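You operate a simulated robot arm through the tools that you are given. There is no shell and no other tool. Be economical: measure what you need, move in short steps, check, and stop when the job is done.

You run a simulated robot arm. Do the job below in one go: nothing can be reset, and whatever is moved stays where it is left.

TASK
Fit the divider in the caddy's slot and stand both props in it.
Fine: the wooden divider stands loose at the caddy's end; grey prop on the ottoman side of the divider, teal prop on the sofa side; then slide the caddy straight back, about 20 cm further in.
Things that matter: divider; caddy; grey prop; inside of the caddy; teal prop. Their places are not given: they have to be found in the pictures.

Only the result counts: the job must be done as asked and must still hold three seconds after the hand-in. Knocking over, shifting, dropping, spilling or breaking anything else fails it.

THE ROBOT
A 6-joint arm with a two-finger parallel gripper, fixed in place. Base frame: the origin is at the foot of the arm, x ahead of it, y to its left, z up; the work surface is at about z = 0.9. Lengths are in m, angles in rad, forces in N, time in s.
With the tool pointing down near the work surface it reaches from about 0.14 to 0.84 m from the base axis. Its first joint turns from -2.897 to 2.897 rad. Payload 3.91 kg.
The tool frame sits at the grasp point between the pads (the TCP): z along the fingers, y along the line on which they close. The tips reach 0.03 m beyond it. The gripper opens to 0.11 m. The fingers are 0.02 m wide and 0.01 m thick; the gripper's body (0.048 by 0.112 m) begins 0.055 m behind the TCP.
Orientation is that of the tool frame in the base frame, as [roll, pitch, yaw] about the fixed x, y, z axes, in that order (R = Rz(yaw) Ry(pitch) Rx(roll)). With the fingers straight down and closing along the base's y, the tool's x points along the base's -x, its y along +y and its z along -z.

THE INTERFACE
- The arm moves only by the tool move_arm. Its argument "increments" is a list of rows, each a list of 7 numbers: the shift along the tool's x, y, z in m, then the turn, a rotation vector about the tool's x, y, z in rad, then the closure, from 0 (fully open) to 1 (shut). In form: [[dx, dy, dz, wx, wy, wz, grip], ...]. A call has 1 to 10 rows; each row shifts and turns the commanded pose from where the row before left it, along the tool's axes as they then stand. A row lasts 0.2 s, in which the tool goes at most 0.05 m and 0.15 rad; a call with a longer step from one row to the next is refused whole, and so is a gripper value outside its range. Where a pose cannot be reached the arm comes as near as it can. A force on the tool above 60 N (or 10 N above the force at the start of the call, whichever is more), or a blocked arm, ends the call early, and 0.2 s more pass. The fingers move at their own pace (about 0.108 m/s each) and stop on an object; they squeeze with about 22 N. The grip force told is the motor's: it shows also when the fingers shut on nothing. Time passes only in rows, and 0.2 s behind the last, so rows that do not move let the fingers close. It gives the time, the measured TCP pose, the force on the tool (base axes), the opening and the grip force at its end, in the units of the frame above (readings bear some noise).
- Cameras (640 x 400 px; columns grow to the right, rows downward): "scene" is fixed at [0.0509, -0.6498, 1.6578]; the picture's right is [0.67, -0.74, 0.00], its down [-0.62, -0.57, -0.54] and it looks along [0.40, 0.37, -0.84] (base axes); focal length 326 px, centre (320, 200). "wrist" rides on the gripper at [0.077, 0.007, -0.115] in the tool frame; the picture's right is [-0.09, 1.00, 0.00], its down [-0.80, -0.07, -0.59] and it looks along [-0.59, -0.05, 0.80] (tool axes); focal length 270 px, centre (320, 200).
- snapshot(camera): a new picture of that camera. No time passes.
- lift_body(by): slides the trunk up (or, below 0, down) by that many m; the arm rides with it, the base frame stays. It gives what a move gives, with no picture.
- locate(camera, pixels): for up to 12 pixels [column, row] of the newest picture of that camera ("zoom" is the newest enlarged one), the place [x, y, z] in the base frame of the surface seen there, good to about 0.002 m. No time passes.
- close_up(camera, box): a new picture of the part [left, top, right, bottom] of that camera's present view, enlarged. No time passes.
- hand_in(): hands the job in; it is judged then, once.

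Keep the steps short. Do not move on a guess: measure, check each grasp and each placing, and mend mistakes. In all there are 80 turns and 54 pictures (those below and enlarged ones count). Leave the gripper open and the arm clear of the work at the hand-in unless told otherwise, and finish with a single line.

The tools are called after "Call:" as name(argument=value, ...) on one line, values as JSON. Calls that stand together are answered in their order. move_arm: Moves the arm, as the interface text tells. Its arguments: {"type":"object","properties":{"increments":{"type":"array"}},"required":["increments"]} The other tools are called the same way: lift_body (by) slides the trunk up or down; snapshot (camera) takes a picture; locate (camera, pixels) gives the place of the surface under pixels of a picture; close_up (camera, box) takes an enlarged picture of a part of a camera's view; hand_in () hands the job in.

At the start:

```text
t: 0.0
tcp_pos: [0.2595, -0.3533, 1.2459]
tool_rot: [-3.142, -0.003, -3.137]
ft_force: [0.2, 0.4, 0.6]
grip_width: 0.11
grip_force: 0.0
trunk travel left (down, up): [-0.475, 0.065]
```

scene: 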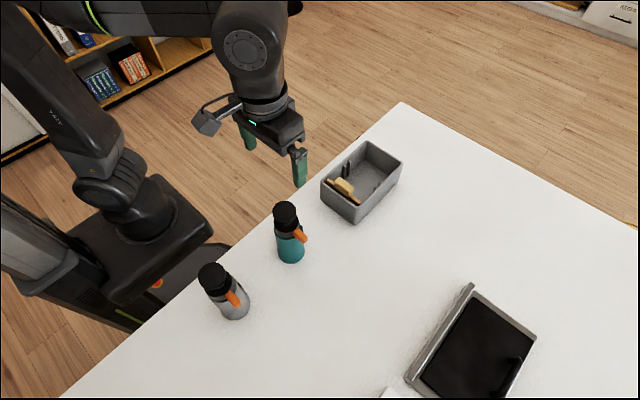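
wrist: 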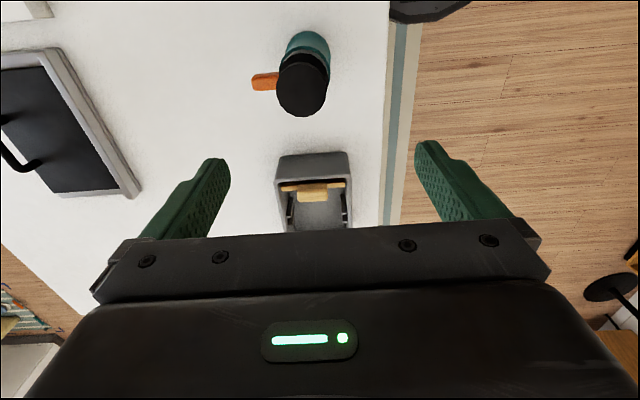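

I see the caddy near (362,180) with the divider lying or standing at its near end, the teal prop at (289,232) and the grey prop at (225,292). I'll enlarge the caddy and the props before measuring.

Call:
close_up(camera="scene", box=[300, 120, 420, 240])

Call:
close_up(camera="wrist", box=[230, 10, 400, 240])

Call:
snapshot(camera="scene")

```text
3.33 times, centred on (360, 180) of scene
```

zoom: 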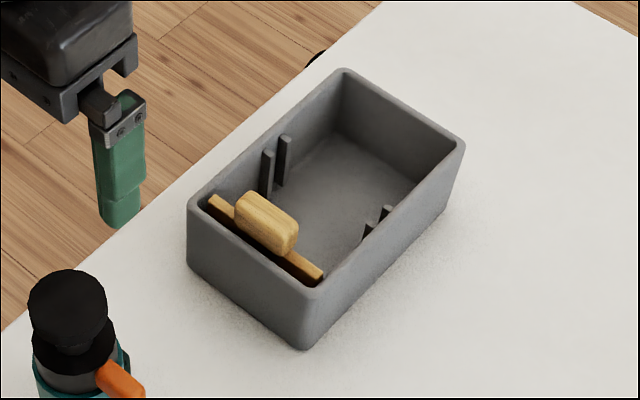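

```text
1.74 times, centred on (315, 125) of wrist
```

zoom: 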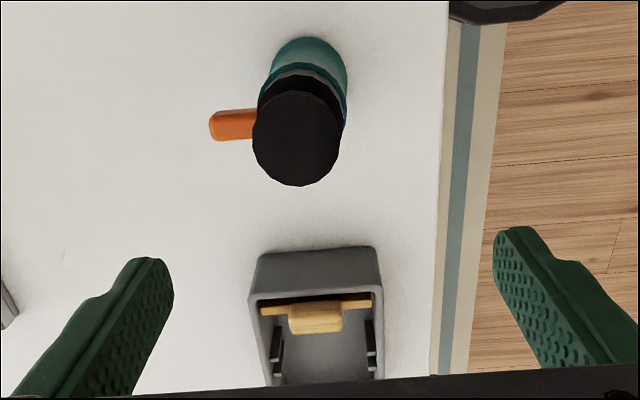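

```text
49 pictures are left
```

scene: 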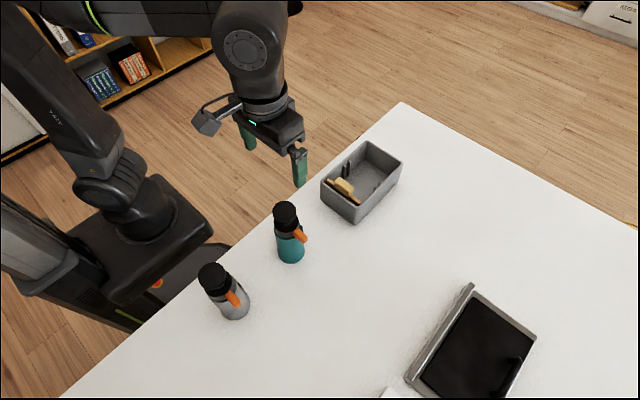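

Next I'll measure the caddy rims, ribs, divider and props on the plain scene picture. I'll take a fresh zoom on the caddy for the finer points.

Call:
close_up(camera="scene", box=[310, 125, 410, 230])

Call:
locate(camera="scene", pixels=[[285, 208], [289, 235], [290, 256], [302, 236], [212, 270], [234, 298], [233, 312], [401, 103], [472, 287], [407, 380], [387, 394], [535, 335]])

```text
3.81 times, centred on (360, 178) of scene
```

zoom: 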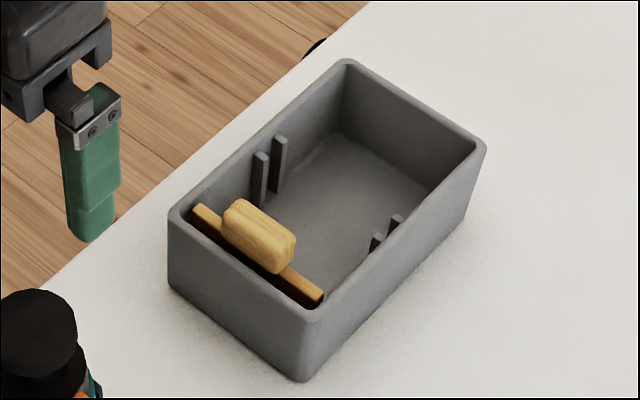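

```text
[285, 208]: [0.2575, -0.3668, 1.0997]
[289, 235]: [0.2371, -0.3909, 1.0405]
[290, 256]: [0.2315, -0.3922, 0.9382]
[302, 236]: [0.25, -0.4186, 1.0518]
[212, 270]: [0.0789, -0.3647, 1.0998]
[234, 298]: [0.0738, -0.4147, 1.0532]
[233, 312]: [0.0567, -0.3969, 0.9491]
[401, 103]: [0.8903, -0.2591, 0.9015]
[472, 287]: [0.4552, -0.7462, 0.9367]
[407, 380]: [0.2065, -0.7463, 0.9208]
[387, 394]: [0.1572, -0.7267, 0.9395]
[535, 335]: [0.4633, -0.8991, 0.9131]
```

The table's edge runs along x near y = -0.26 and the caddy's long side runs along x. Now the caddy's details in the zoom.

Call:
locate(camera="zoom", pixels=[[175, 213], [306, 312], [481, 145], [347, 63], [262, 156], [280, 139], [377, 238], [396, 218], [198, 210], [318, 298], [242, 206], [281, 262]])

Call:
locate(camera="zoom", pixels=[[340, 180], [350, 140], [233, 222], [262, 248], [248, 228], [290, 242], [270, 222], [302, 375], [168, 280], [259, 200], [277, 185], [310, 250]])

```text
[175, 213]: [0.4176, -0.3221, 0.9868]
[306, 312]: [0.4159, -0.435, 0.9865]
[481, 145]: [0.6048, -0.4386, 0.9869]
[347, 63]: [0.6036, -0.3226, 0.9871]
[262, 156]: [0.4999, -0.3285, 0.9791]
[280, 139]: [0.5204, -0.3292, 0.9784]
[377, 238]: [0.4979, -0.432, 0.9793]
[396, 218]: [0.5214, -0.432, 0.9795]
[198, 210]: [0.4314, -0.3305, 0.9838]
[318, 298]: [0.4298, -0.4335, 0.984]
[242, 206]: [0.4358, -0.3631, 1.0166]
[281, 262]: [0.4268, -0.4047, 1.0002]
```

```text
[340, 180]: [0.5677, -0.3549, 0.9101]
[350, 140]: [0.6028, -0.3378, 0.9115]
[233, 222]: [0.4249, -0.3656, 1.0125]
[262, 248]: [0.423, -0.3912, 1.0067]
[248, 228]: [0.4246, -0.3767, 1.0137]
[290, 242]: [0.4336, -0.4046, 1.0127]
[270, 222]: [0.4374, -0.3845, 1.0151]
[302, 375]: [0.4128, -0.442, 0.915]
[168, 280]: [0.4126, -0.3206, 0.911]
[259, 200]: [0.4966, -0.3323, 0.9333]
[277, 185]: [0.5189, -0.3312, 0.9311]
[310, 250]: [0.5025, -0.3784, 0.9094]
```

The measurements so far:
- **Caddy:** x 0.413–0.609, y -0.442…-0.319, rim at z 0.987.
- **Slot:** between the ribs at x ≈ 0.51.
- **Divider:** at x ≈ 0.430, with a thick tab near y -0.384, top at z 1.016.

I still need to know where the sofa and ottoman are. I'll tilt the wrist camera up in place, 0.75 rad, to look along +x.

Call:
move_arm(increments=[[0, 0, 0, 0, -0.15, 0, 0], [0, 0, 0, 0, -0.15, 0, 0], [0, 0, 0, 0, -0.15, 0, 0], [0, 0, 0, 0, -0.15, 0, 0], [0, 0, 0, 0, -0.15, 0, 0]])

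Call:
snapshot(camera="wrist")

```text
t: 1.2
tcp_pos: [0.2594, -0.3531, 1.2461]
tool_rot: [3.142, 0.751, -3.138]
ft_force: [0.0, 0.0, 0.0]
grip_width: 0.1099
grip_force: 0.1
trunk travel left (down, up): [-0.475, 0.065]
```

```text
47 pictures are left
```

wrist: 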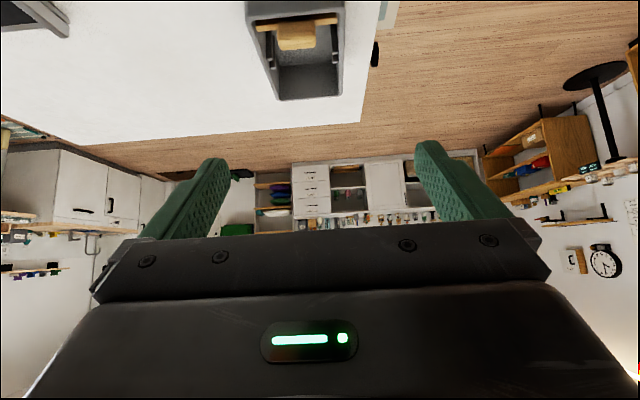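

Looking along +x, with the picture upside down, I see only white cabinets and shelves. I'll yaw the camera about the vertical by -1.5 rad to look along -y.

Call:
move_arm(increments=[[0, 0, 0, 0.102, 0, 0.1095, 0], [0, 0, 0, 0.102, 0, 0.1095, 0], [0, 0, 0, 0.102, 0, 0.1095, 0], [0, 0, 0, 0.102, 0, 0.1095, 0], [0, 0, 0, 0.102, 0, 0.1095, 0], [0, 0, 0, 0.102, 0, 0.1095, 0], [0, 0, 0, 0.102, 0, 0.1095, 0], [0, 0, 0, 0.102, 0, 0.1095, 0], [0, 0, 0, 0.102, 0, 0.1095, 0], [0, 0, 0, 0.102, 0, 0.1095, 0]])

Call:
snapshot(camera="wrist")

```text
t: 3.4
tcp_pos: [0.2596, -0.3534, 1.2457]
tool_rot: [-3.136, 0.751, 1.651]
ft_force: [-0.7, 0.4, -0.3]
grip_width: 0.1101
grip_force: 0.1
trunk travel left (down, up): [-0.475, 0.065]
```

```text
46 pictures are left
```

wrist: 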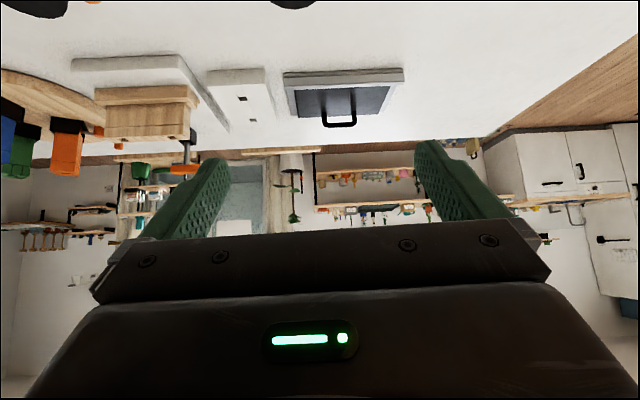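

Looking along -y there are wall shelves, and items on the table to the -x side, but no sofa. I'll keep turning toward -x.

Call:
move_arm(increments=[[0, 0, 0, 0.102, 0, 0.1095, 0], [0, 0, 0, 0.102, 0, 0.1095, 0], [0, 0, 0, 0.102, 0, 0.1095, 0], [0, 0, 0, 0.102, 0, 0.1095, 0], [0, 0, 0, 0.102, 0, 0.1095, 0], [0, 0, 0, 0.102, 0, 0.1095, 0], [0, 0, 0, 0.102, 0, 0.1095, 0], [0, 0, 0, 0.102, 0, 0.1095, 0]])

Call:
snapshot(camera="wrist")

```text
t: 5.2
tcp_pos: [0.2597, -0.3528, 1.2452]
tool_rot: [-3.137, 0.753, 0.453]
ft_force: [-0.3, 0.7, 0.2]
grip_width: 0.1102
grip_force: 0.0
trunk travel left (down, up): [-0.475, 0.065]
```

```text
45 pictures are left
```

wrist: 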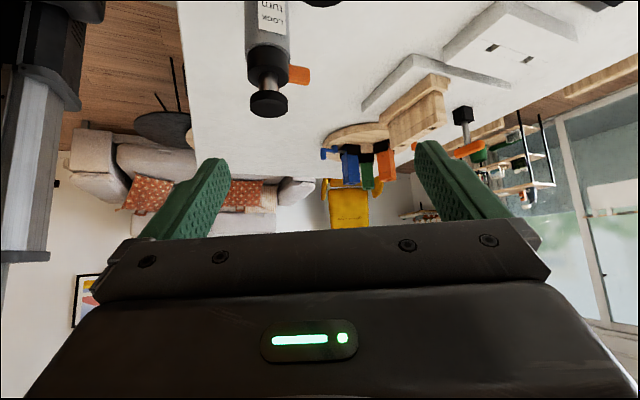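

The sofa stands beyond the table's -x end, at left in this upside-down view. So the sofa side is -x (teal) and the ottoman side is +x (grey). "Further in" means away from the near table edge, along -y.

Next I'll turn to yaw π/2 so the fingers close along base x, and make the tool vertical again.

Call:
close_up(camera="wrist", box=[50, 60, 350, 250])

Call:
move_arm(increments=[[0, 0, 0, -0.0952, 0, -0.1022, 0], [0, 0, 0, -0.0952, 0, -0.1022, 0], [0, 0, 0, -0.0952, 0, -0.1022, 0], [0, 0, 0, -0.0952, 0, -0.1022, 0], [0, 0, 0, -0.0952, 0, -0.1022, 0], [0, 0, 0, -0.0952, 0, -0.1022, 0], [0, 0, 0, -0.0952, 0, -0.1022, 0], [0, 0, 0, -0.0952, 0, -0.1022, 0]])

Call:
move_arm(increments=[[0, 0, 0, 0, 0.15, 0, 0], [0, 0, 0, 0, 0.15, 0, 0], [0, 0, 0, 0, 0.15, 0, 0], [0, 0, 0, 0, 0.15, 0, 0], [0, 0, 0, 0, 0.15, 0, 0]])

```text
2.11 times, centred on (200, 155) of wrist
```

zoom: 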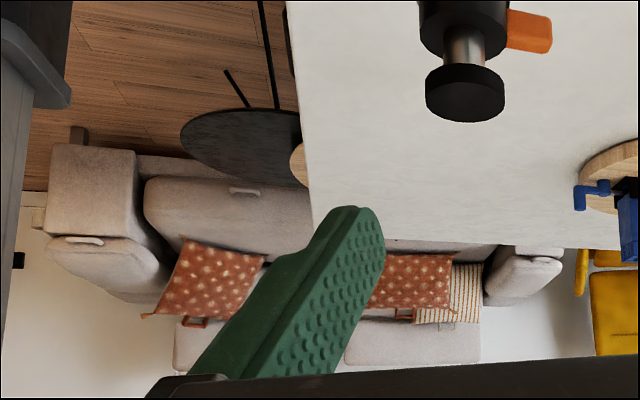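

```text
t: 7.0
tcp_pos: [0.259, -0.3527, 1.2454]
tool_rot: [-3.138, 0.752, 1.575]
ft_force: [1.5, 0.2, 0.7]
grip_width: 0.1098
grip_force: 0.2
trunk travel left (down, up): [-0.475, 0.065]
```

```text
t: 8.2
tcp_pos: [0.2602, -0.3551, 1.2447]
tool_rot: [-3.139, -0.005, 1.571]
ft_force: [0.6, 0.9, -0.5]
grip_width: 0.11
grip_force: 0.1
trunk travel left (down, up): [-0.475, 0.065]
```

The sofa is confirmed at -x and the tool is vertical again. I'll move over the divider at (0.431, -0.384), still high, and look with the wrist camera.

Call:
move_arm(increments=[[-0.007, 0.043, 0, 0, 0, 0, 0], [-0.007, 0.043, 0, 0, 0, 0, 0], [-0.007, 0.043, 0, 0, 0, 0, 0], [-0.008, 0.042, 0, 0, 0, 0, 0]])

Call:
snapshot(camera="wrist")

```text
t: 9.2
tcp_pos: [0.434, -0.3836, 1.2446]
tool_rot: [-3.139, -0.002, 1.571]
ft_force: [0.0, 0.4, -0.8]
grip_width: 0.1101
grip_force: 0.1
trunk travel left (down, up): [-0.475, 0.065]
```

```text
43 pictures are left
```

wrist: 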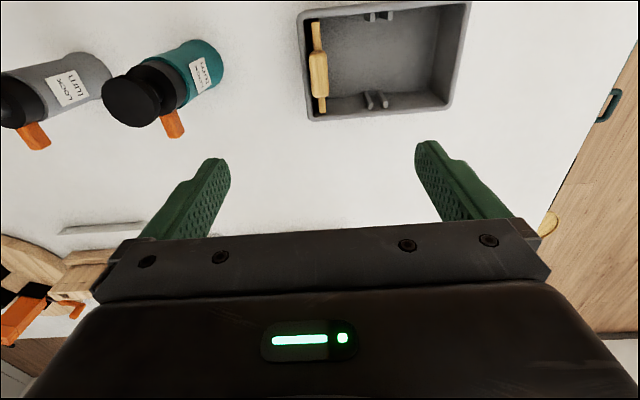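

Good view of the caddy, divider and slot. I'll enlarge it to measure the divider's tab and the slot gaps.

Call:
close_up(camera="wrist", box=[290, 0, 480, 120])

Call:
locate(camera="zoom", pixels=[[65, 230], [118, 230], [70, 330], [110, 328], [75, 80], [108, 80], [88, 200], [90, 350], [88, 110], [65, 180], [122, 180], [92, 372]])

Call:
locate(camera="zoom", pixels=[[270, 350], [285, 350], [305, 345], [325, 345], [268, 330], [300, 325], [268, 50], [290, 55], [322, 50], [345, 50], [300, 200], [480, 200]])

```text
3.33 times, centred on (385, 60) of wrist
```

zoom: 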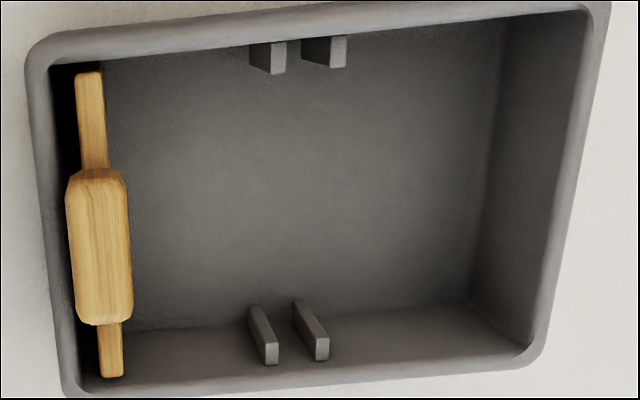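

```text
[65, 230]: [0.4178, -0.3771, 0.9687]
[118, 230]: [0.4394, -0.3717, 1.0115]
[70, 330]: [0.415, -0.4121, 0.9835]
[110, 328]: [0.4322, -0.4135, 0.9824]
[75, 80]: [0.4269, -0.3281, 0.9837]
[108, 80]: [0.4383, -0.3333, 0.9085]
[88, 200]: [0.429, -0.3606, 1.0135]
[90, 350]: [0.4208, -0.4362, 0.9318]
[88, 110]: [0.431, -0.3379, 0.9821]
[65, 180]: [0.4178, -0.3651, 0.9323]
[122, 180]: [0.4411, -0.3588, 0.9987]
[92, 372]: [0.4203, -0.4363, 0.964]
```

```text
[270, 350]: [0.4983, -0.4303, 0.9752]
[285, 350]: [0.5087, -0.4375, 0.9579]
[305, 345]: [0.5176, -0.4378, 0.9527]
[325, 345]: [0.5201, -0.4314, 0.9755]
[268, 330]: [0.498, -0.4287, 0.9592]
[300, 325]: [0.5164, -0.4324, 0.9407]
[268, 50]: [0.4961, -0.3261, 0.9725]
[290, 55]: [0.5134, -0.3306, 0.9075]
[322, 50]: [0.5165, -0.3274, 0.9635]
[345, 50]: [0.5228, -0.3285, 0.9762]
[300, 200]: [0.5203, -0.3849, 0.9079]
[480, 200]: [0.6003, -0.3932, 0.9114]
```

The readings:
- **Tab:** x 0.421–0.441, centre y -0.382, z 0.984–1.016.
- **Slot:** gap x 0.502–0.5165, centre 0.509. The divider is about 8.5 mm thick.

I'll come down to TCP z 1.025 so the tips stay just above the 0.987 rim, fingers open.

Call:
move_arm(increments=[[0.0016, -0.003, 0.04, 0, 0, 0, 0], [0, 0, 0.045, 0, 0, 0, 0], [0, 0, 0.045, 0, 0, 0, 0], [0, 0, 0.04, 0, 0, 0, 0], [0, 0, 0.03, 0, 0, 0, 0], [0, 0, 0.0195, 0, 0, 0, 0], [0, 0, 0, 0, 0, 0, 0]])

Call:
close_up(camera="scene", box=[310, 125, 410, 230])

```text
t: 10.8
tcp_pos: [0.4254, -0.3804, 1.0246]
tool_rot: [-3.138, -0.001, 1.571]
ft_force: [-0.7, 0.0, -0.7]
grip_width: 0.1099
grip_force: 0.0
trunk travel left (down, up): [-0.475, 0.065]
```

```text
3.81 times, centred on (360, 178) of scene
```

zoom: 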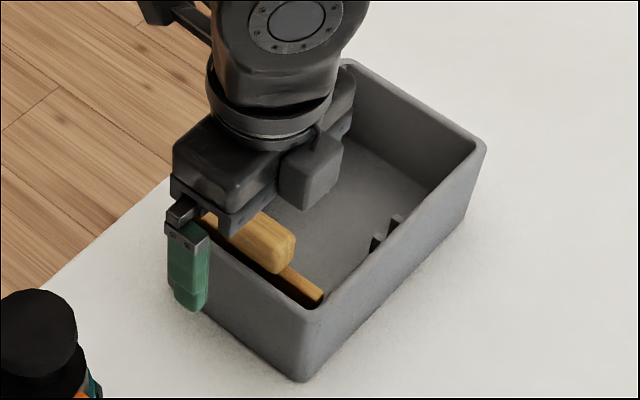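

The TCP reads x 0.4254, about 5.5 mm short of the tab's centre, so I'll correct that and then close.

Call:
move_arm(increments=[[-0.0015, 0.0055, 0, 0, 0, 0, 0], [0, 0, 0, 0, 0, 0, 0], [0, 0, 0, 0, 0, 0, 0.5], [0, 0, 0, 0, 0, 0, 0.8], [0, 0, 0, 0, 0, 0, 1], [0, 0, 0, 0, 0, 0, 1], [0, 0, 0, 0, 0, 0, 1]])

Call:
close_up(camera="scene", box=[310, 125, 410, 230])

```text
t: 12.4
tcp_pos: [0.4329, -0.3817, 1.0248]
tool_rot: [-3.138, -0.001, 1.571]
ft_force: [-0.1, 0.3, -0.1]
grip_width: 0.0213
grip_force: 21.8
trunk travel left (down, up): [-0.475, 0.065]
```

```text
3.81 times, centred on (360, 178) of scene
```

zoom: 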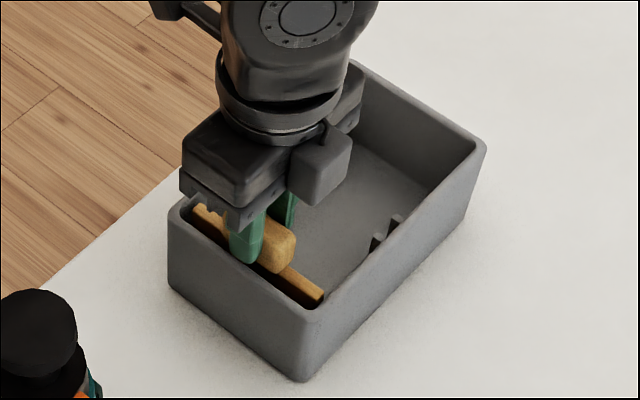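

The tab is held at width 21 mm, force 22 N. I'll lift straight up 0.10 m and look.

Call:
move_arm(increments=[[0, 0, -0.02, 0, 0, 0, 1], [0, 0, -0.03, 0, 0, 0, 1], [0, 0, -0.03, 0, 0, 0, 1], [0, 0, -0.025, 0, 0, 0, 1], [0, 0, 0, 0, 0, 0, 1]])

Call:
snapshot(camera="wrist")

Call:
close_up(camera="scene", box=[290, 90, 430, 230])

```text
t: 13.6
tcp_pos: [0.4337, -0.3835, 1.132]
tool_rot: [-3.137, -0.003, 1.57]
ft_force: [-0.6, -0.3, -1.4]
grip_width: 0.0212
grip_force: 21.3
trunk travel left (down, up): [-0.475, 0.065]
```

```text
39 pictures are left
```

wrist: 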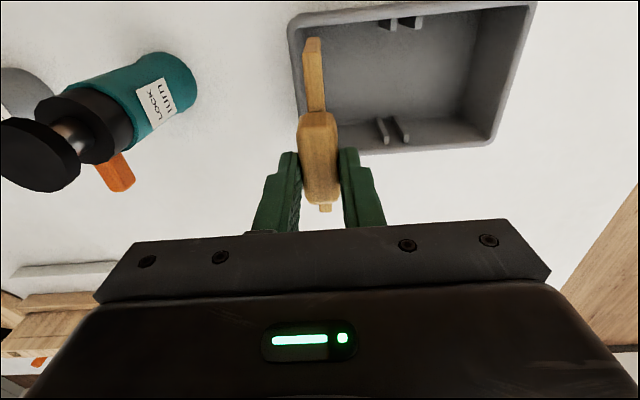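

```text
2.86 times, centred on (360, 160) of scene
```

zoom: 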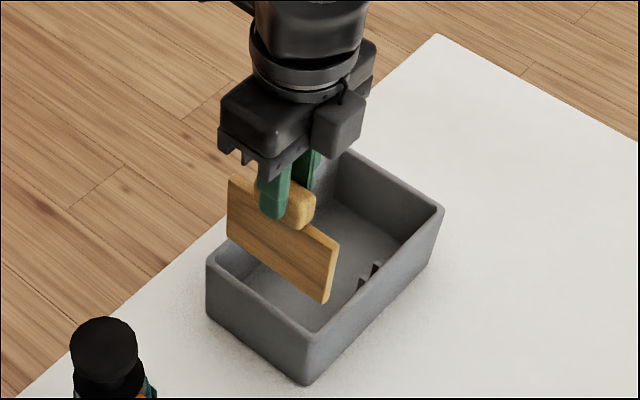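

The divider is lifted and hangs upright. I'll measure its corners to get its true yaw, its tilt and the offset from the TCP.

Call:
locate(camera="zoom", pixels=[[232, 182], [230, 232], [332, 248], [324, 297], [280, 262], [280, 240], [376, 266], [362, 281], [338, 246]])

Call:
locate(camera="wrist", pixels=[[308, 60], [320, 100], [307, 42], [318, 42], [325, 208], [380, 25], [413, 20]])

```text
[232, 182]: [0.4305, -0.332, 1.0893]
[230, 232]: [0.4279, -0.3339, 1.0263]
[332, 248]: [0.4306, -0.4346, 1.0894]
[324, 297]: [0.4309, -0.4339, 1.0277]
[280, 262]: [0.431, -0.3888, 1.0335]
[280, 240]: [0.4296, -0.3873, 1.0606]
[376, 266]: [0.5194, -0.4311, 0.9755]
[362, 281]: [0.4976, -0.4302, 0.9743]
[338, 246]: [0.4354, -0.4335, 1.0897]
```

```text
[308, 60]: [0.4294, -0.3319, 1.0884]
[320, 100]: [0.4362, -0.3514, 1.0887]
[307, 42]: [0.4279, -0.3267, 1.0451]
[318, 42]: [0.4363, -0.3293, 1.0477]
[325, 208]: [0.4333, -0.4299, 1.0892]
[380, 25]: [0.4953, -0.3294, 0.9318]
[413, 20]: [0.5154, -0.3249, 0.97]
```

The divider is square to the caddy, centred on the TCP at x ≈ 0.4335, bottom at z ≈ 1.02. I'll shift +0.0755 m to the slot at x 0.509 and check over the ribs.

Call:
move_arm(increments=[[0.001, 0.03, 0, 0, 0, 0, 1], [0.0005, 0.03, 0, 0, 0, 0, 1], [0, 0.0155, 0, 0, 0, 0, 1], [0, 0, 0, 0, 0, 0, 1], [0, 0, 0, 0, 0, 0, 1]])

Call:
snapshot(camera="wrist")

Call:
close_up(camera="scene", box=[310, 105, 430, 225])

```text
t: 14.8
tcp_pos: [0.5086, -0.3799, 1.1297]
tool_rot: [-3.139, 0.0, 1.571]
ft_force: [0.0, 1.2, -0.4]
grip_width: 0.0209
grip_force: 21.9
trunk travel left (down, up): [-0.475, 0.065]
```

```text
37 pictures are left
```

wrist: 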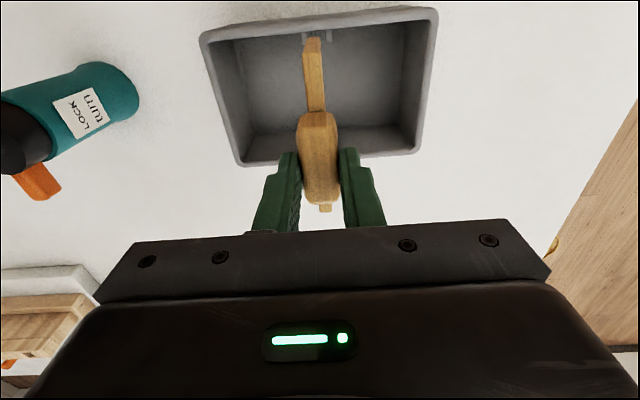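

```text
3.33 times, centred on (370, 165) of scene
```

zoom: 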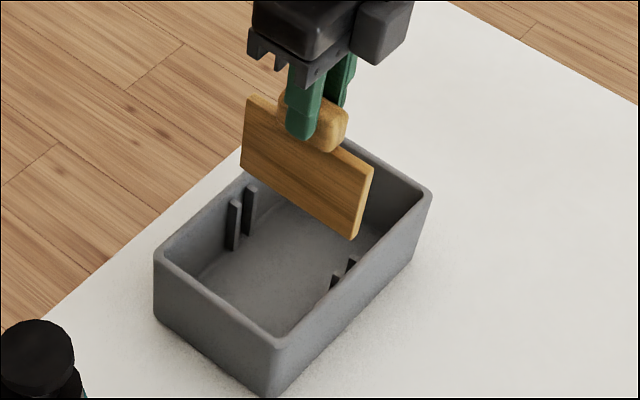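

Call:
locate(camera="zoom", pixels=[[246, 105], [245, 160], [366, 175], [350, 232], [300, 185], [232, 205], [249, 189], [334, 278], [351, 261], [232, 215], [372, 172], [430, 192]])

Call:
locate(camera="wrist", pixels=[[307, 40], [317, 40], [304, 34], [326, 33], [308, 70], [320, 85], [222, 30], [420, 14], [245, 163], [418, 150], [325, 208]])

```text
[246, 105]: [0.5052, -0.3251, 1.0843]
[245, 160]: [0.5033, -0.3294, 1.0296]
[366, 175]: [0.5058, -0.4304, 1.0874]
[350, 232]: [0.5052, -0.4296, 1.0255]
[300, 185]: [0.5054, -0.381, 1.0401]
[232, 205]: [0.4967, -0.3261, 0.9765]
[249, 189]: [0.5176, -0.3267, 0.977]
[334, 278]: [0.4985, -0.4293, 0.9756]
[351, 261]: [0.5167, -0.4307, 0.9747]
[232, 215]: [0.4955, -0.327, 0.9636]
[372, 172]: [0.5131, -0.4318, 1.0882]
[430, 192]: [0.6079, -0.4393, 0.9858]
```

```text
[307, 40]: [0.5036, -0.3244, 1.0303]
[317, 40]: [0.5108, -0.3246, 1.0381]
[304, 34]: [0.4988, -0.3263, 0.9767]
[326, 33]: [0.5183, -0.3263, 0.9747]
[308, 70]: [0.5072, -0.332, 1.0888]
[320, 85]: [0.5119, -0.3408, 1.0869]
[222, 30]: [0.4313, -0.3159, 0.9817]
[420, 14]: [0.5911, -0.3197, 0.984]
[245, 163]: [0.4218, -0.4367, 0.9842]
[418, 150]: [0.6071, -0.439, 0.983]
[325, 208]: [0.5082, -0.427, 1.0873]
```

The divider spans y -0.3245…-0.432, so it needs about 3 mm in -y. Its x is within 1 mm of the slot's centre. I'll correct that and lower until the lower edge is just into the ribs.

Call:
move_arm(increments=[[-0.003, -0.0005, 0, 0, 0, 0, 1], [0, 0, 0.015, 0, 0, 0, 1], [0, 0, 0.015, 0, 0, 0, 1], [0, 0, 0.01, 0, 0, 0, 1], [0, 0, 0, 0, 0, 0, 1]])

Call:
close_up(camera="scene", box=[320, 125, 420, 225])

Call:
close_up(camera="wrist", box=[200, 0, 440, 220])

```text
t: 16.0
tcp_pos: [0.5056, -0.3844, 1.0937]
tool_rot: [3.14, 0.003, 1.57]
ft_force: [1.7, -2.0, 22.3]
grip_width: 0.0213
grip_force: 21.9
trunk travel left (down, up): [-0.475, 0.065]
```

```text
4.00 times, centred on (370, 175) of scene
```

zoom: 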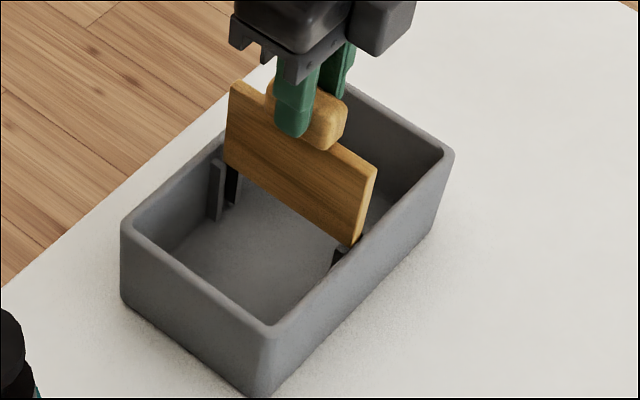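

```text
1.82 times, centred on (320, 110) of wrist
```

zoom: 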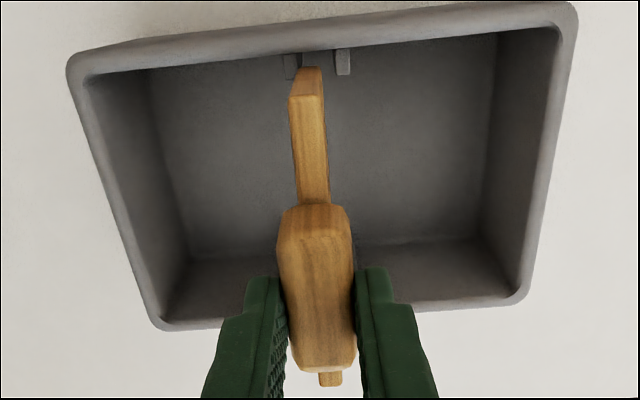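

Force 22 N upward with the lower edge at about z 0.982, so it has landed on a rib top or the rim. I'll go back up 10 mm and measure before trying again.

Call:
move_arm(increments=[[0, 0, -0.012, 0, 0, 0, 1], [0, 0, 0, 0, 0, 0, 1], [0, 0, 0, 0, 0, 0, 1]])

Call:
close_up(camera="wrist", box=[200, 0, 440, 220])

Call:
locate(camera="zoom", pixels=[[300, 85], [315, 75], [318, 85], [298, 78], [300, 150], [326, 150], [291, 58], [343, 52], [285, 60], [350, 55], [330, 377]])

Call:
close_up(camera="scene", box=[320, 125, 420, 225])

```text
t: 16.8
tcp_pos: [0.5072, -0.384, 1.1012]
tool_rot: [-3.139, -0.002, 1.573]
ft_force: [0.5, 0.2, -0.6]
grip_width: 0.0213
grip_force: 21.4
trunk travel left (down, up): [-0.475, 0.065]
```

```text
1.82 times, centred on (320, 110) of wrist
```

zoom: 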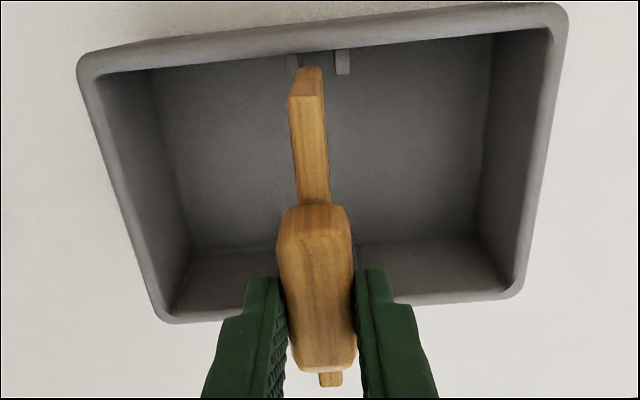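

```text
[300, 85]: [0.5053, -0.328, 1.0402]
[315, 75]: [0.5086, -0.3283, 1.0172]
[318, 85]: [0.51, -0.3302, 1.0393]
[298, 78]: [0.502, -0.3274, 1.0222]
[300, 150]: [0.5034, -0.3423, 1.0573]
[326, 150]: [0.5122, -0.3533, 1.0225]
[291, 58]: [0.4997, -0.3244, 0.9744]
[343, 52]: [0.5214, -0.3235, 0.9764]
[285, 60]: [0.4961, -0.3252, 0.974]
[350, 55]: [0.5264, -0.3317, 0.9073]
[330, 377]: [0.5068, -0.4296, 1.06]
```

```text
4.00 times, centred on (370, 175) of scene
```

zoom: 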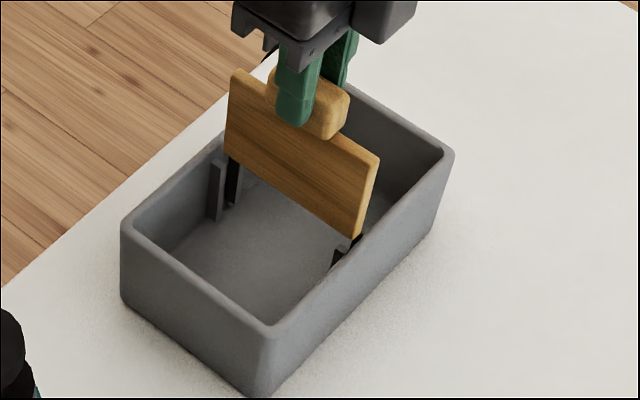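

The divider's centre is at x ≈ 0.5065 and the ribs put the slot centre nearer 0.510. I'll check the near end and rib edges in the scene zoom.

Call:
locate(camera="zoom", pixels=[[352, 234], [357, 236], [377, 162], [372, 165], [228, 148], [210, 165], [218, 165], [240, 165], [232, 165], [338, 252], [345, 262], [358, 237]])

Call:
locate(camera="zoom", pixels=[[222, 165], [225, 200], [214, 200], [228, 180], [237, 190], [362, 240], [372, 235], [366, 250], [376, 242], [340, 262], [350, 252], [234, 70]])

```text
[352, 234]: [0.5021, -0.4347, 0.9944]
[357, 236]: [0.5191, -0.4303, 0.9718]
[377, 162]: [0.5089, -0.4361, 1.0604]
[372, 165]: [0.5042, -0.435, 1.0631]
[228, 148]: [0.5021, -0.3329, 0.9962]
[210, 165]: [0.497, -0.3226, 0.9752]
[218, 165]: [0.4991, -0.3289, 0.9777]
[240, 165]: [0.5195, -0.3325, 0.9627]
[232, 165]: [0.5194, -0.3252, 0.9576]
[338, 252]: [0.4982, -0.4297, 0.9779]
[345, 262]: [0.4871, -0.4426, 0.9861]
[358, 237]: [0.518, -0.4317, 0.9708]
```

```text
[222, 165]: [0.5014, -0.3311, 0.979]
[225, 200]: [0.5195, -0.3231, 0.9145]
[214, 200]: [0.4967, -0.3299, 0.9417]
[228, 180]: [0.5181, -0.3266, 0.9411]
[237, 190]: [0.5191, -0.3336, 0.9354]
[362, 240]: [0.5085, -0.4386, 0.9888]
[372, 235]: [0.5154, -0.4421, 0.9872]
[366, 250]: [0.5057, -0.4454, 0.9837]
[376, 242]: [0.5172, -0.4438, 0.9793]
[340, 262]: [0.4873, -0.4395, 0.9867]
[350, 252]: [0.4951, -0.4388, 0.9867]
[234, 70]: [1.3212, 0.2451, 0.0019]
```

The right rib's inner face is at x 0.519 and the left rib ends at 0.5015, so the slot centre is 0.510. The divider sits about 4 mm low in x and 1.5 mm low in y. I'll correct both, let it settle, then lower gently.

Call:
move_arm(increments=[[0.0015, 0.004, 0, 0, 0, 0, 1], [0, 0, 0, 0, 0, 0, 1], [0, 0, 0.006, 0, 0, 0, 1], [0, 0, 0.006, 0, 0, 0, 1], [0, 0, 0.006, 0, 0, 0, 1], [0, 0, 0.006, 0, 0, 0, 1], [0, 0, 0.006, 0, 0, 0, 1]])

Call:
close_up(camera="scene", box=[320, 125, 420, 225])

```text
t: 18.4
tcp_pos: [0.5114, -0.3819, 1.0735]
tool_rot: [-3.14, 0.002, 1.572]
ft_force: [-0.7, 0.0, -0.9]
grip_width: 0.0213
grip_force: 21.9
trunk travel left (down, up): [-0.475, 0.065]
```

```text
4.00 times, centred on (370, 175) of scene
```

zoom: 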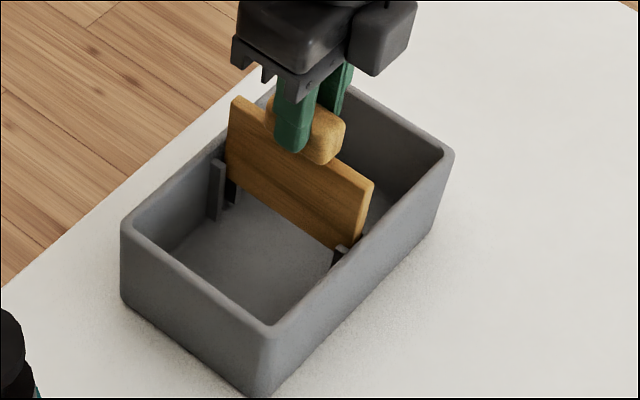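

It went in freely (no force, lower edge about 16 mm into the ribs). I'll lower the remaining ~0.047 m slowly.

Call:
move_arm(increments=[[0, 0, 0.008, 0, 0, 0, 1], [0, 0, 0.008, 0, 0, 0, 1], [0, 0, 0.008, 0, 0, 0, 1], [0, 0, 0.008, 0, 0, 0, 1], [0, 0, 0.008, 0, 0, 0, 1], [0, 0, 0.005, 0, 0, 0, 1], [0, 0, 0, 0, 0, 0, 1]])

Call:
close_up(camera="scene", box=[320, 125, 420, 225])

```text
t: 20.0
tcp_pos: [0.5115, -0.3815, 1.0261]
tool_rot: [-3.14, -0.001, 1.572]
ft_force: [-1.0, -0.6, -1.1]
grip_width: 0.0212
grip_force: 21.9
trunk travel left (down, up): [-0.475, 0.065]
```

```text
4.00 times, centred on (370, 175) of scene
```

zoom: 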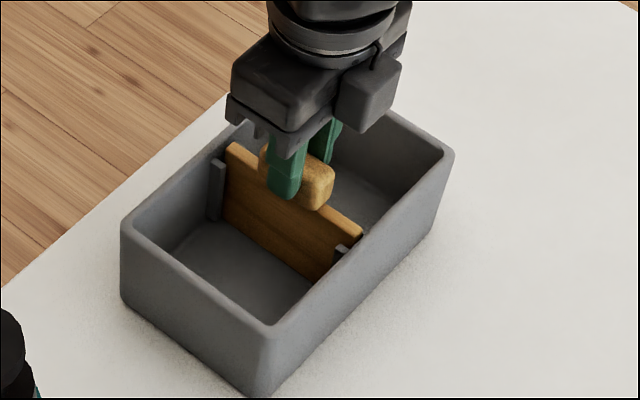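

The divider is almost on the floor, at the same height as at the first grasp. I'll lower 2 mm more, open, and rise.

Call:
move_arm(increments=[[0, 0, 0.002, 0, 0, 0, 1], [0, 0, 0, 0, 0, 0, 0.7], [0, 0, 0, 0, 0, 0, 0.4], [0, 0, 0, 0, 0, 0, 0.4], [0, 0, -0.04, 0, 0, 0, 0.4], [0, 0, -0.045, 0, 0, 0, 0], [0, 0, -0.045, 0, 0, 0, 0], [0, -0.05, -0.045, 0, 0, 0, 0], [0, -0.05, 0, 0, 0, 0, 0]])

Call:
snapshot(camera="wrist")

Call:
close_up(camera="scene", box=[320, 125, 420, 225])

```text
refused: row 8 steps farther than a row can; nothing moved
```

```text
29 pictures are left
```

wrist: 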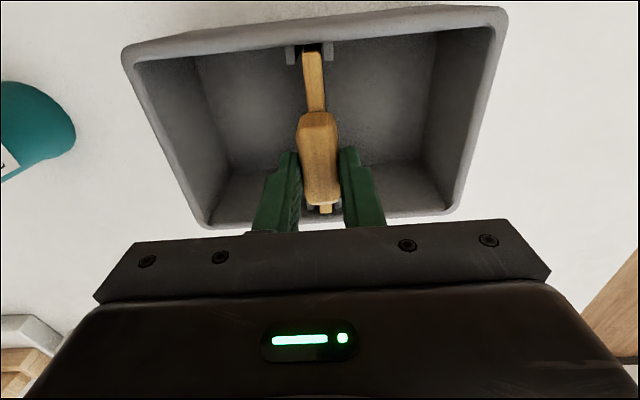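

```text
4.00 times, centred on (370, 175) of scene
```

zoom: 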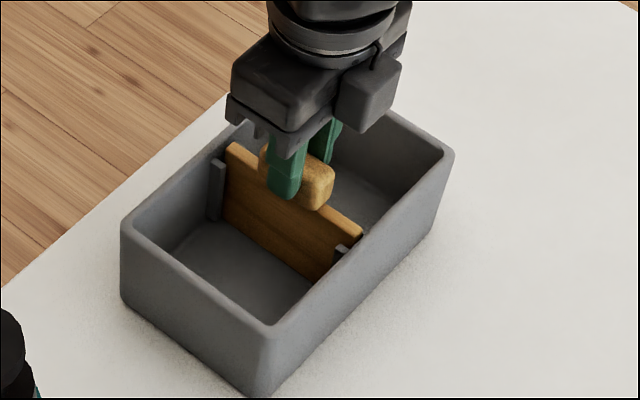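

The call was refused for a too-long row and nothing moved. Redoing it with shorter rows: settle, open, rise.

Call:
move_arm(increments=[[0, 0, 0.002, 0, 0, 0, 1], [0, 0, 0, 0, 0, 0, 0.7], [0, 0, 0, 0, 0, 0, 0.4], [0, 0, 0, 0, 0, 0, 0.4], [0, 0, -0.04, 0, 0, 0, 0.4], [0, 0, -0.045, 0, 0, 0, 0], [0, 0, -0.045, 0, 0, 0, 0], [0, 0, -0.045, 0, 0, 0, 0], [0, 0, -0.045, 0, 0, 0, 0]])

Call:
move_arm(increments=[[0, -0.045, 0, 0, 0, 0, 0], [0, -0.045, 0, 0, 0, 0, 0], [0, -0.045, 0, 0, 0, 0, 0], [0, -0.045, 0, 0, 0, 0, 0], [0, -0.045, 0, 0, 0, 0, 0], [0.01, -0.045, 0, 0, 0, 0, 0], [0.01, -0.04, 0, 0, 0, 0, 0], [0, 0, 0, 0, 0, 0, 0]])

Call:
snapshot(camera="wrist")

Call:
snapshot(camera="scene")

```text
t: 22.0
tcp_pos: [0.5099, -0.3822, 1.2413]
tool_rot: [-3.136, 0.0, 1.571]
ft_force: [-0.2, -0.4, 0.2]
grip_width: 0.1099
grip_force: 0.1
trunk travel left (down, up): [-0.475, 0.065]
```

```text
t: 23.8
tcp_pos: [0.2003, -0.3615, 1.2446]
tool_rot: [-3.137, -0.001, 1.571]
ft_force: [0.3, 0.2, -0.1]
grip_width: 0.1102
grip_force: 0.0
trunk travel left (down, up): [-0.475, 0.065]
```

```text
27 pictures are left
```

wrist: 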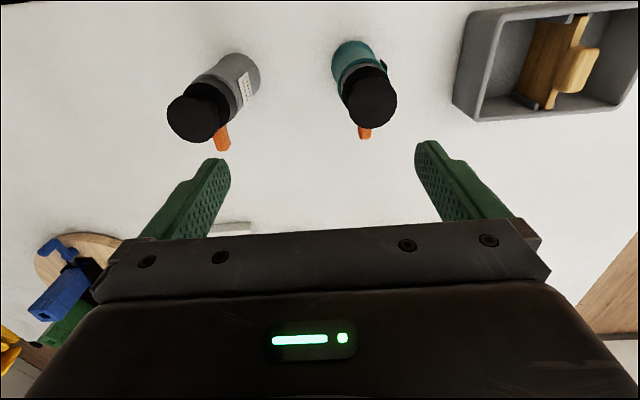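

```text
26 pictures are left
```

scene: 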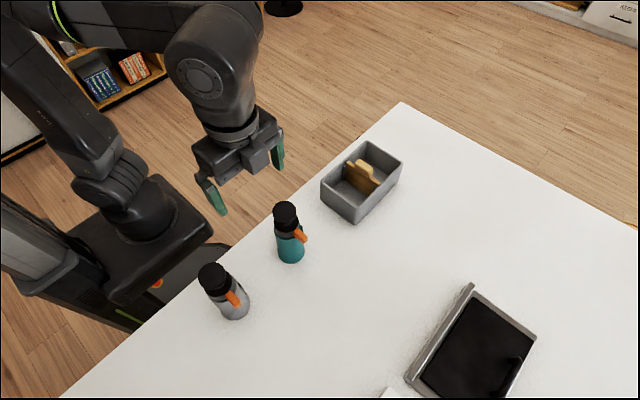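

The divider stands in the slot. Next I'll measure both props' caps and bodies in this wrist picture.

Call:
locate(camera="wrist", pixels=[[345, 105], [394, 100], [368, 75], [372, 125], [370, 100], [335, 62], [373, 55], [364, 133], [350, 50], [383, 68], [358, 72]])

Call:
locate(camera="wrist", pixels=[[170, 118], [229, 118], [200, 97], [198, 140], [215, 90], [224, 75], [240, 57], [222, 140], [258, 75], [235, 100]])

Call:
close_up(camera="scene", box=[190, 195, 320, 325])

Call:
locate(camera="zoom", pixels=[[310, 30], [365, 30], [315, 90], [375, 90], [320, 150], [390, 150], [120, 220], [180, 225], [130, 280], [175, 295], [145, 325], [220, 310]])

```text
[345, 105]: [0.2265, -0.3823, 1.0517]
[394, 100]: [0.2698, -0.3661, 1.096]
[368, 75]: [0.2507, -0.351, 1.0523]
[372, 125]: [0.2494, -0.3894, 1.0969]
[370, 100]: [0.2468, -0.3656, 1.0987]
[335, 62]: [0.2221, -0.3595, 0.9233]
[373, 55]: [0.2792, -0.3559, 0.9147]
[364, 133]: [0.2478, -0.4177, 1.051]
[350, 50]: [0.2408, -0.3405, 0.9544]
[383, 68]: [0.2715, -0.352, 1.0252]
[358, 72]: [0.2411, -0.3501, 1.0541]
```

```text
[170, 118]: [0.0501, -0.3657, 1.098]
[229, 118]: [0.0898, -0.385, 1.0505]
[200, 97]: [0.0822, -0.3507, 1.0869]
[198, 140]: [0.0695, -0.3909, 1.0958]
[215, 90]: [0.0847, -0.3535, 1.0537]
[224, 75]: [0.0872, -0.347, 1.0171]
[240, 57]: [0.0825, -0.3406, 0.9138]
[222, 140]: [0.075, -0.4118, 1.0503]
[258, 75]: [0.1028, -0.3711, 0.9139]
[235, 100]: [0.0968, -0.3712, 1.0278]
```

```text
3.08 times, centred on (255, 260) of scene
```

zoom: 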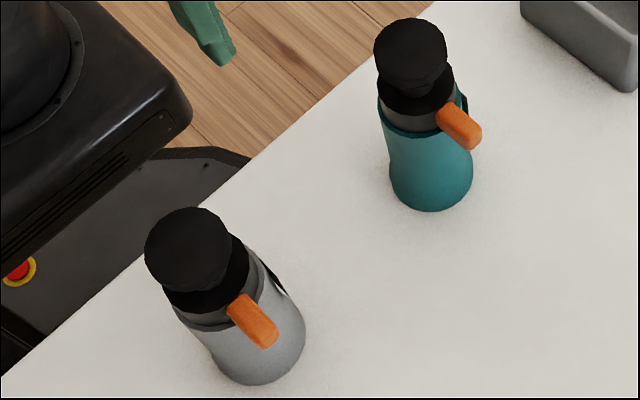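

```text
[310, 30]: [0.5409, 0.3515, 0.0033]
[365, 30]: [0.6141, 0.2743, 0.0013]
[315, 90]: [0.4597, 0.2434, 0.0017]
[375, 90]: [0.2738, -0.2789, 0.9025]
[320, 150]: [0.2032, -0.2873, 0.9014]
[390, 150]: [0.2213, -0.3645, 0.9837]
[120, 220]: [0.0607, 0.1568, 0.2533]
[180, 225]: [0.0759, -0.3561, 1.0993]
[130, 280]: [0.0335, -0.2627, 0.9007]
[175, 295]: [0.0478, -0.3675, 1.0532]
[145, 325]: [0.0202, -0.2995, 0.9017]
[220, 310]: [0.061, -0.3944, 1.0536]
```

Both props stand with the trigger toward -y, so closing along x is clear.
- **Grey:** axis ≈ (0.074, -0.3695).
- **Teal:** axis ≈ (0.249, -0.368).
- **Both:** cap top z 1.099, collar about 50 mm wide at z 1.02–1.053.

I'll go over the grey one and come partway down.

Call:
move_arm(increments=[[-0.002, -0.032, 0, 0, 0, 0, 0], [-0.002, -0.032, 0, 0, 0, 0, 0], [-0.002, -0.032, 0, 0, 0, 0, 0], [-0.002, -0.03, 0, 0, 0, 0, 0], [0, 0, 0.04, 0, 0, 0, 0], [0, 0, 0.04, 0, 0, 0, 0], [0, 0, 0, 0, 0, 0, 0]])

Call:
snapshot(camera="wrist")

```text
t: 25.4
tcp_pos: [0.077, -0.3701, 1.167]
tool_rot: [-3.139, 0.0, 1.571]
ft_force: [0.4, -0.4, -0.5]
grip_width: 0.1099
grip_force: 0.2
trunk travel left (down, up): [-0.475, 0.065]
```

```text
24 pictures are left
```

wrist: 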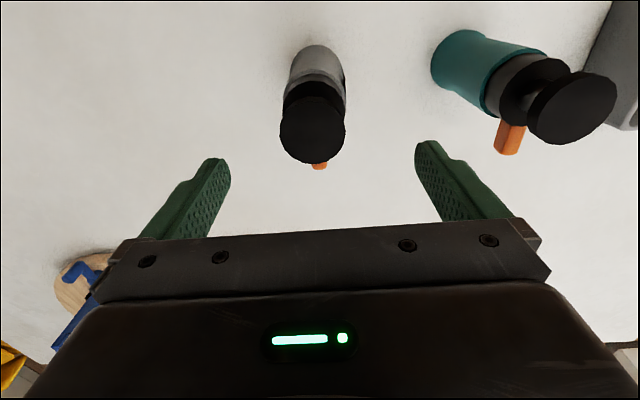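

Call:
locate(camera="wrist", pixels=[[283, 130], [342, 130], [313, 160], [310, 100], [286, 98], [345, 98], [312, 128], [318, 165], [292, 75], [342, 75]])

```text
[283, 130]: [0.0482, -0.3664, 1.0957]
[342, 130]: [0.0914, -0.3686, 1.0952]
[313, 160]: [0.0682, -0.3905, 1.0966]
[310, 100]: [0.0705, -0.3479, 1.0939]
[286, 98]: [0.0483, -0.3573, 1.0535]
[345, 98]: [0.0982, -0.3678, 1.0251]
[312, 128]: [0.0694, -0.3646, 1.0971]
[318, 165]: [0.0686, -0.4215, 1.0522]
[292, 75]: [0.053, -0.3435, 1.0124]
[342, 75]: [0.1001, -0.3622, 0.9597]
```

The grey axis is x ≈ 0.072, y ≈ -0.369. I'll shift -4 mm in x and come down to TCP z 1.053, which leaves the cap clear under the palm.

Call:
move_arm(increments=[[0.001, -0.004, 0.03, 0, 0, 0, 0], [0, 0, 0.03, 0, 0, 0, 0], [0, 0, 0.03, 0, 0, 0, 0], [0, 0, 0.015, 0, 0, 0, 0], [0, 0, 0.009, 0, 0, 0, 0], [0, 0, 0, 0, 0, 0, 0]])

Call:
close_up(camera="scene", box=[170, 220, 290, 330])

```text
t: 26.8
tcp_pos: [0.0719, -0.3697, 1.052]
tool_rot: [-3.137, 0.001, 1.571]
ft_force: [-0.4, -0.1, -0.8]
grip_width: 0.1098
grip_force: 0.1
trunk travel left (down, up): [-0.475, 0.065]
```

```text
3.64 times, centred on (230, 275) of scene
```

zoom: 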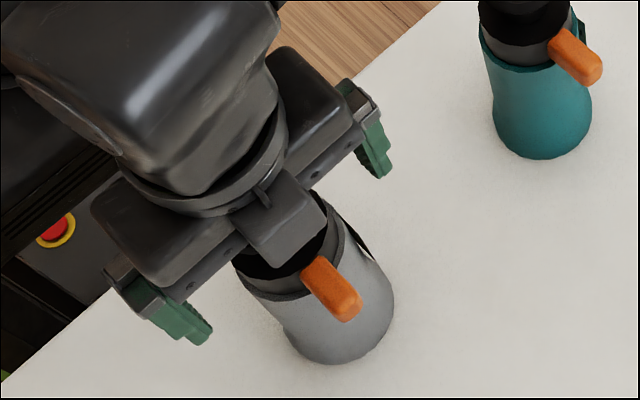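

The fingers straddle the collar. I'll close gradually, then lift 15 mm as a test.

Call:
move_arm(increments=[[0, 0, 0, 0, 0, 0, 0.3], [0, 0, 0, 0, 0, 0, 0.45], [0, 0, 0, 0, 0, 0, 0.6], [0, 0, 0, 0, 0, 0, 1], [0, 0, 0, 0, 0, 0, 1], [0, 0, 0, 0, 0, 0, 1], [0, 0, -0.015, 0, 0, 0, 1], [0, 0, 0, 0, 0, 0, 1]])

Call:
close_up(camera="scene", box=[170, 220, 290, 330])

```text
t: 28.6
tcp_pos: [0.0723, -0.37, 1.0666]
tool_rot: [-3.139, -0.002, 1.571]
ft_force: [-0.1, -0.2, -5.0]
grip_width: 0.0596
grip_force: 22.5
trunk travel left (down, up): [-0.475, 0.065]
```

```text
3.64 times, centred on (230, 275) of scene
```

zoom: 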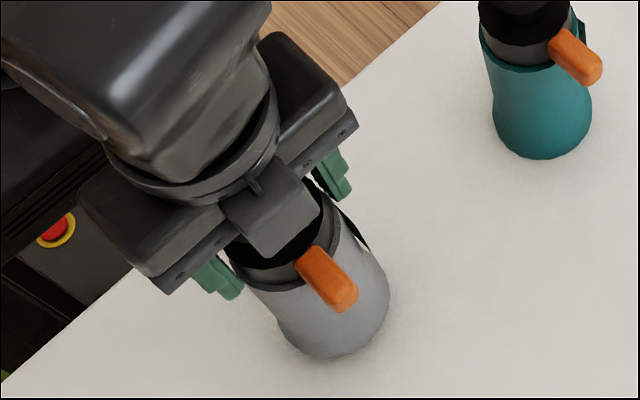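

Held: width 60 mm, 22 N, with about 5 N of weight on the tool. I'll lift to TCP z ≈ 1.30 so its foot clears the teal prop.

Call:
move_arm(increments=[[0, 0, -0.03, 0, 0, 0, 1], [0, 0, -0.035, 0, 0, 0, 1], [0, 0, -0.035, 0, 0, 0, 1], [0, 0, -0.035, 0, 0, 0, 1], [0, 0, -0.035, 0, 0, 0, 1], [0, 0, -0.035, 0, 0, 0, 1], [0, 0, -0.03, 0, 0, 0, 1], [0, 0, 0, 0, 0, 0, 1]])

Call:
snapshot(camera="scene")

```text
t: 30.4
tcp_pos: [0.0722, -0.3688, 1.3044]
tool_rot: [-3.139, -0.002, 1.572]
ft_force: [1.5, -0.7, -4.4]
grip_width: 0.0597
grip_force: 22.2
trunk travel left (down, up): [-0.475, 0.065]
```

```text
21 pictures are left
```

scene: 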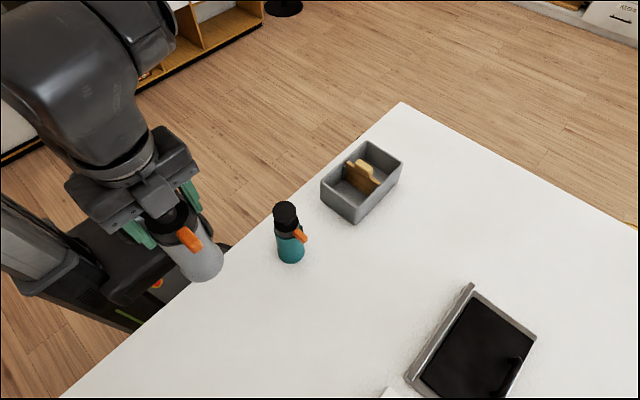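

It hangs upright with its foot at z ≈ 1.15. I'll carry it in +x to the ottoman-side compartment at x ≈ 0.561, y -0.381, still high.

Call:
move_arm(increments=[[-0.001, 0.03, 0, 0, 0, 0, 1], [-0.001, 0.04, 0, 0, 0, 0, 1], [-0.001, 0.04, 0, 0, 0, 0, 1], [-0.001, 0.04, 0, 0, 0, 0, 1], [-0.001, 0.04, 0, 0, 0, 0, 1], [-0.001, 0.04, 0, 0, 0, 0, 1], [-0.001, 0.04, 0, 0, 0, 0, 1], [-0.001, 0.04, 0, 0, 0, 0, 1], [-0.001, 0.04, 0, 0, 0, 0, 1], [-0.001, 0.03, 0, 0, 0, 0, 1]])

Call:
move_arm(increments=[[-0.001, 0.04, 0, 0, 0, 0, 1], [-0.001, 0.04, 0, 0, 0, 0, 1], [0, 0.029, 0, 0, 0, 0, 1], [0, 0, 0, 0, 0, 0, 1], [0, 0, 0, 0, 0, 0, 1]])

Call:
snapshot(camera="wrist")

Call:
snapshot(camera="scene")

```text
t: 32.6
tcp_pos: [0.4537, -0.3796, 1.3028]
tool_rot: [-3.136, -0.001, 1.57]
ft_force: [0.3, 0.2, -4.9]
grip_width: 0.0593
grip_force: 22.0
trunk travel left (down, up): [-0.475, 0.065]
```

```text
t: 33.8
tcp_pos: [0.5589, -0.3774, 1.297]
tool_rot: [3.142, 0.0, 1.572]
ft_force: [-0.2, 0.3, -5.4]
grip_width: 0.0596
grip_force: 21.9
out of reach, approached as far as the arm can: row 3
trunk travel left (down, up): [-0.475, 0.065]
```

```text
20 pictures are left
```

wrist: 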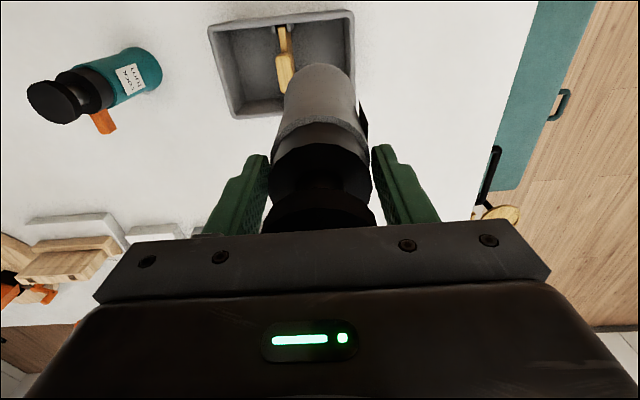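

```text
19 pictures are left
```

scene: 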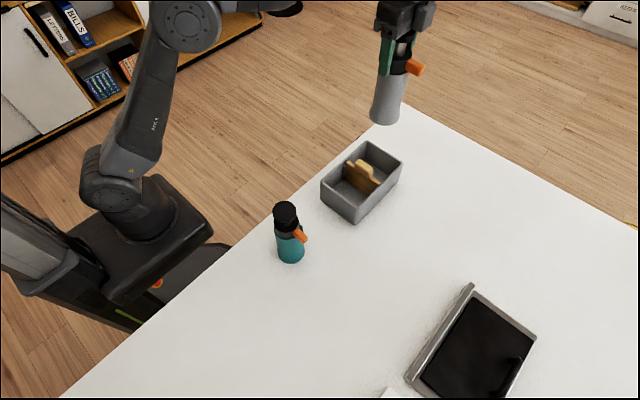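

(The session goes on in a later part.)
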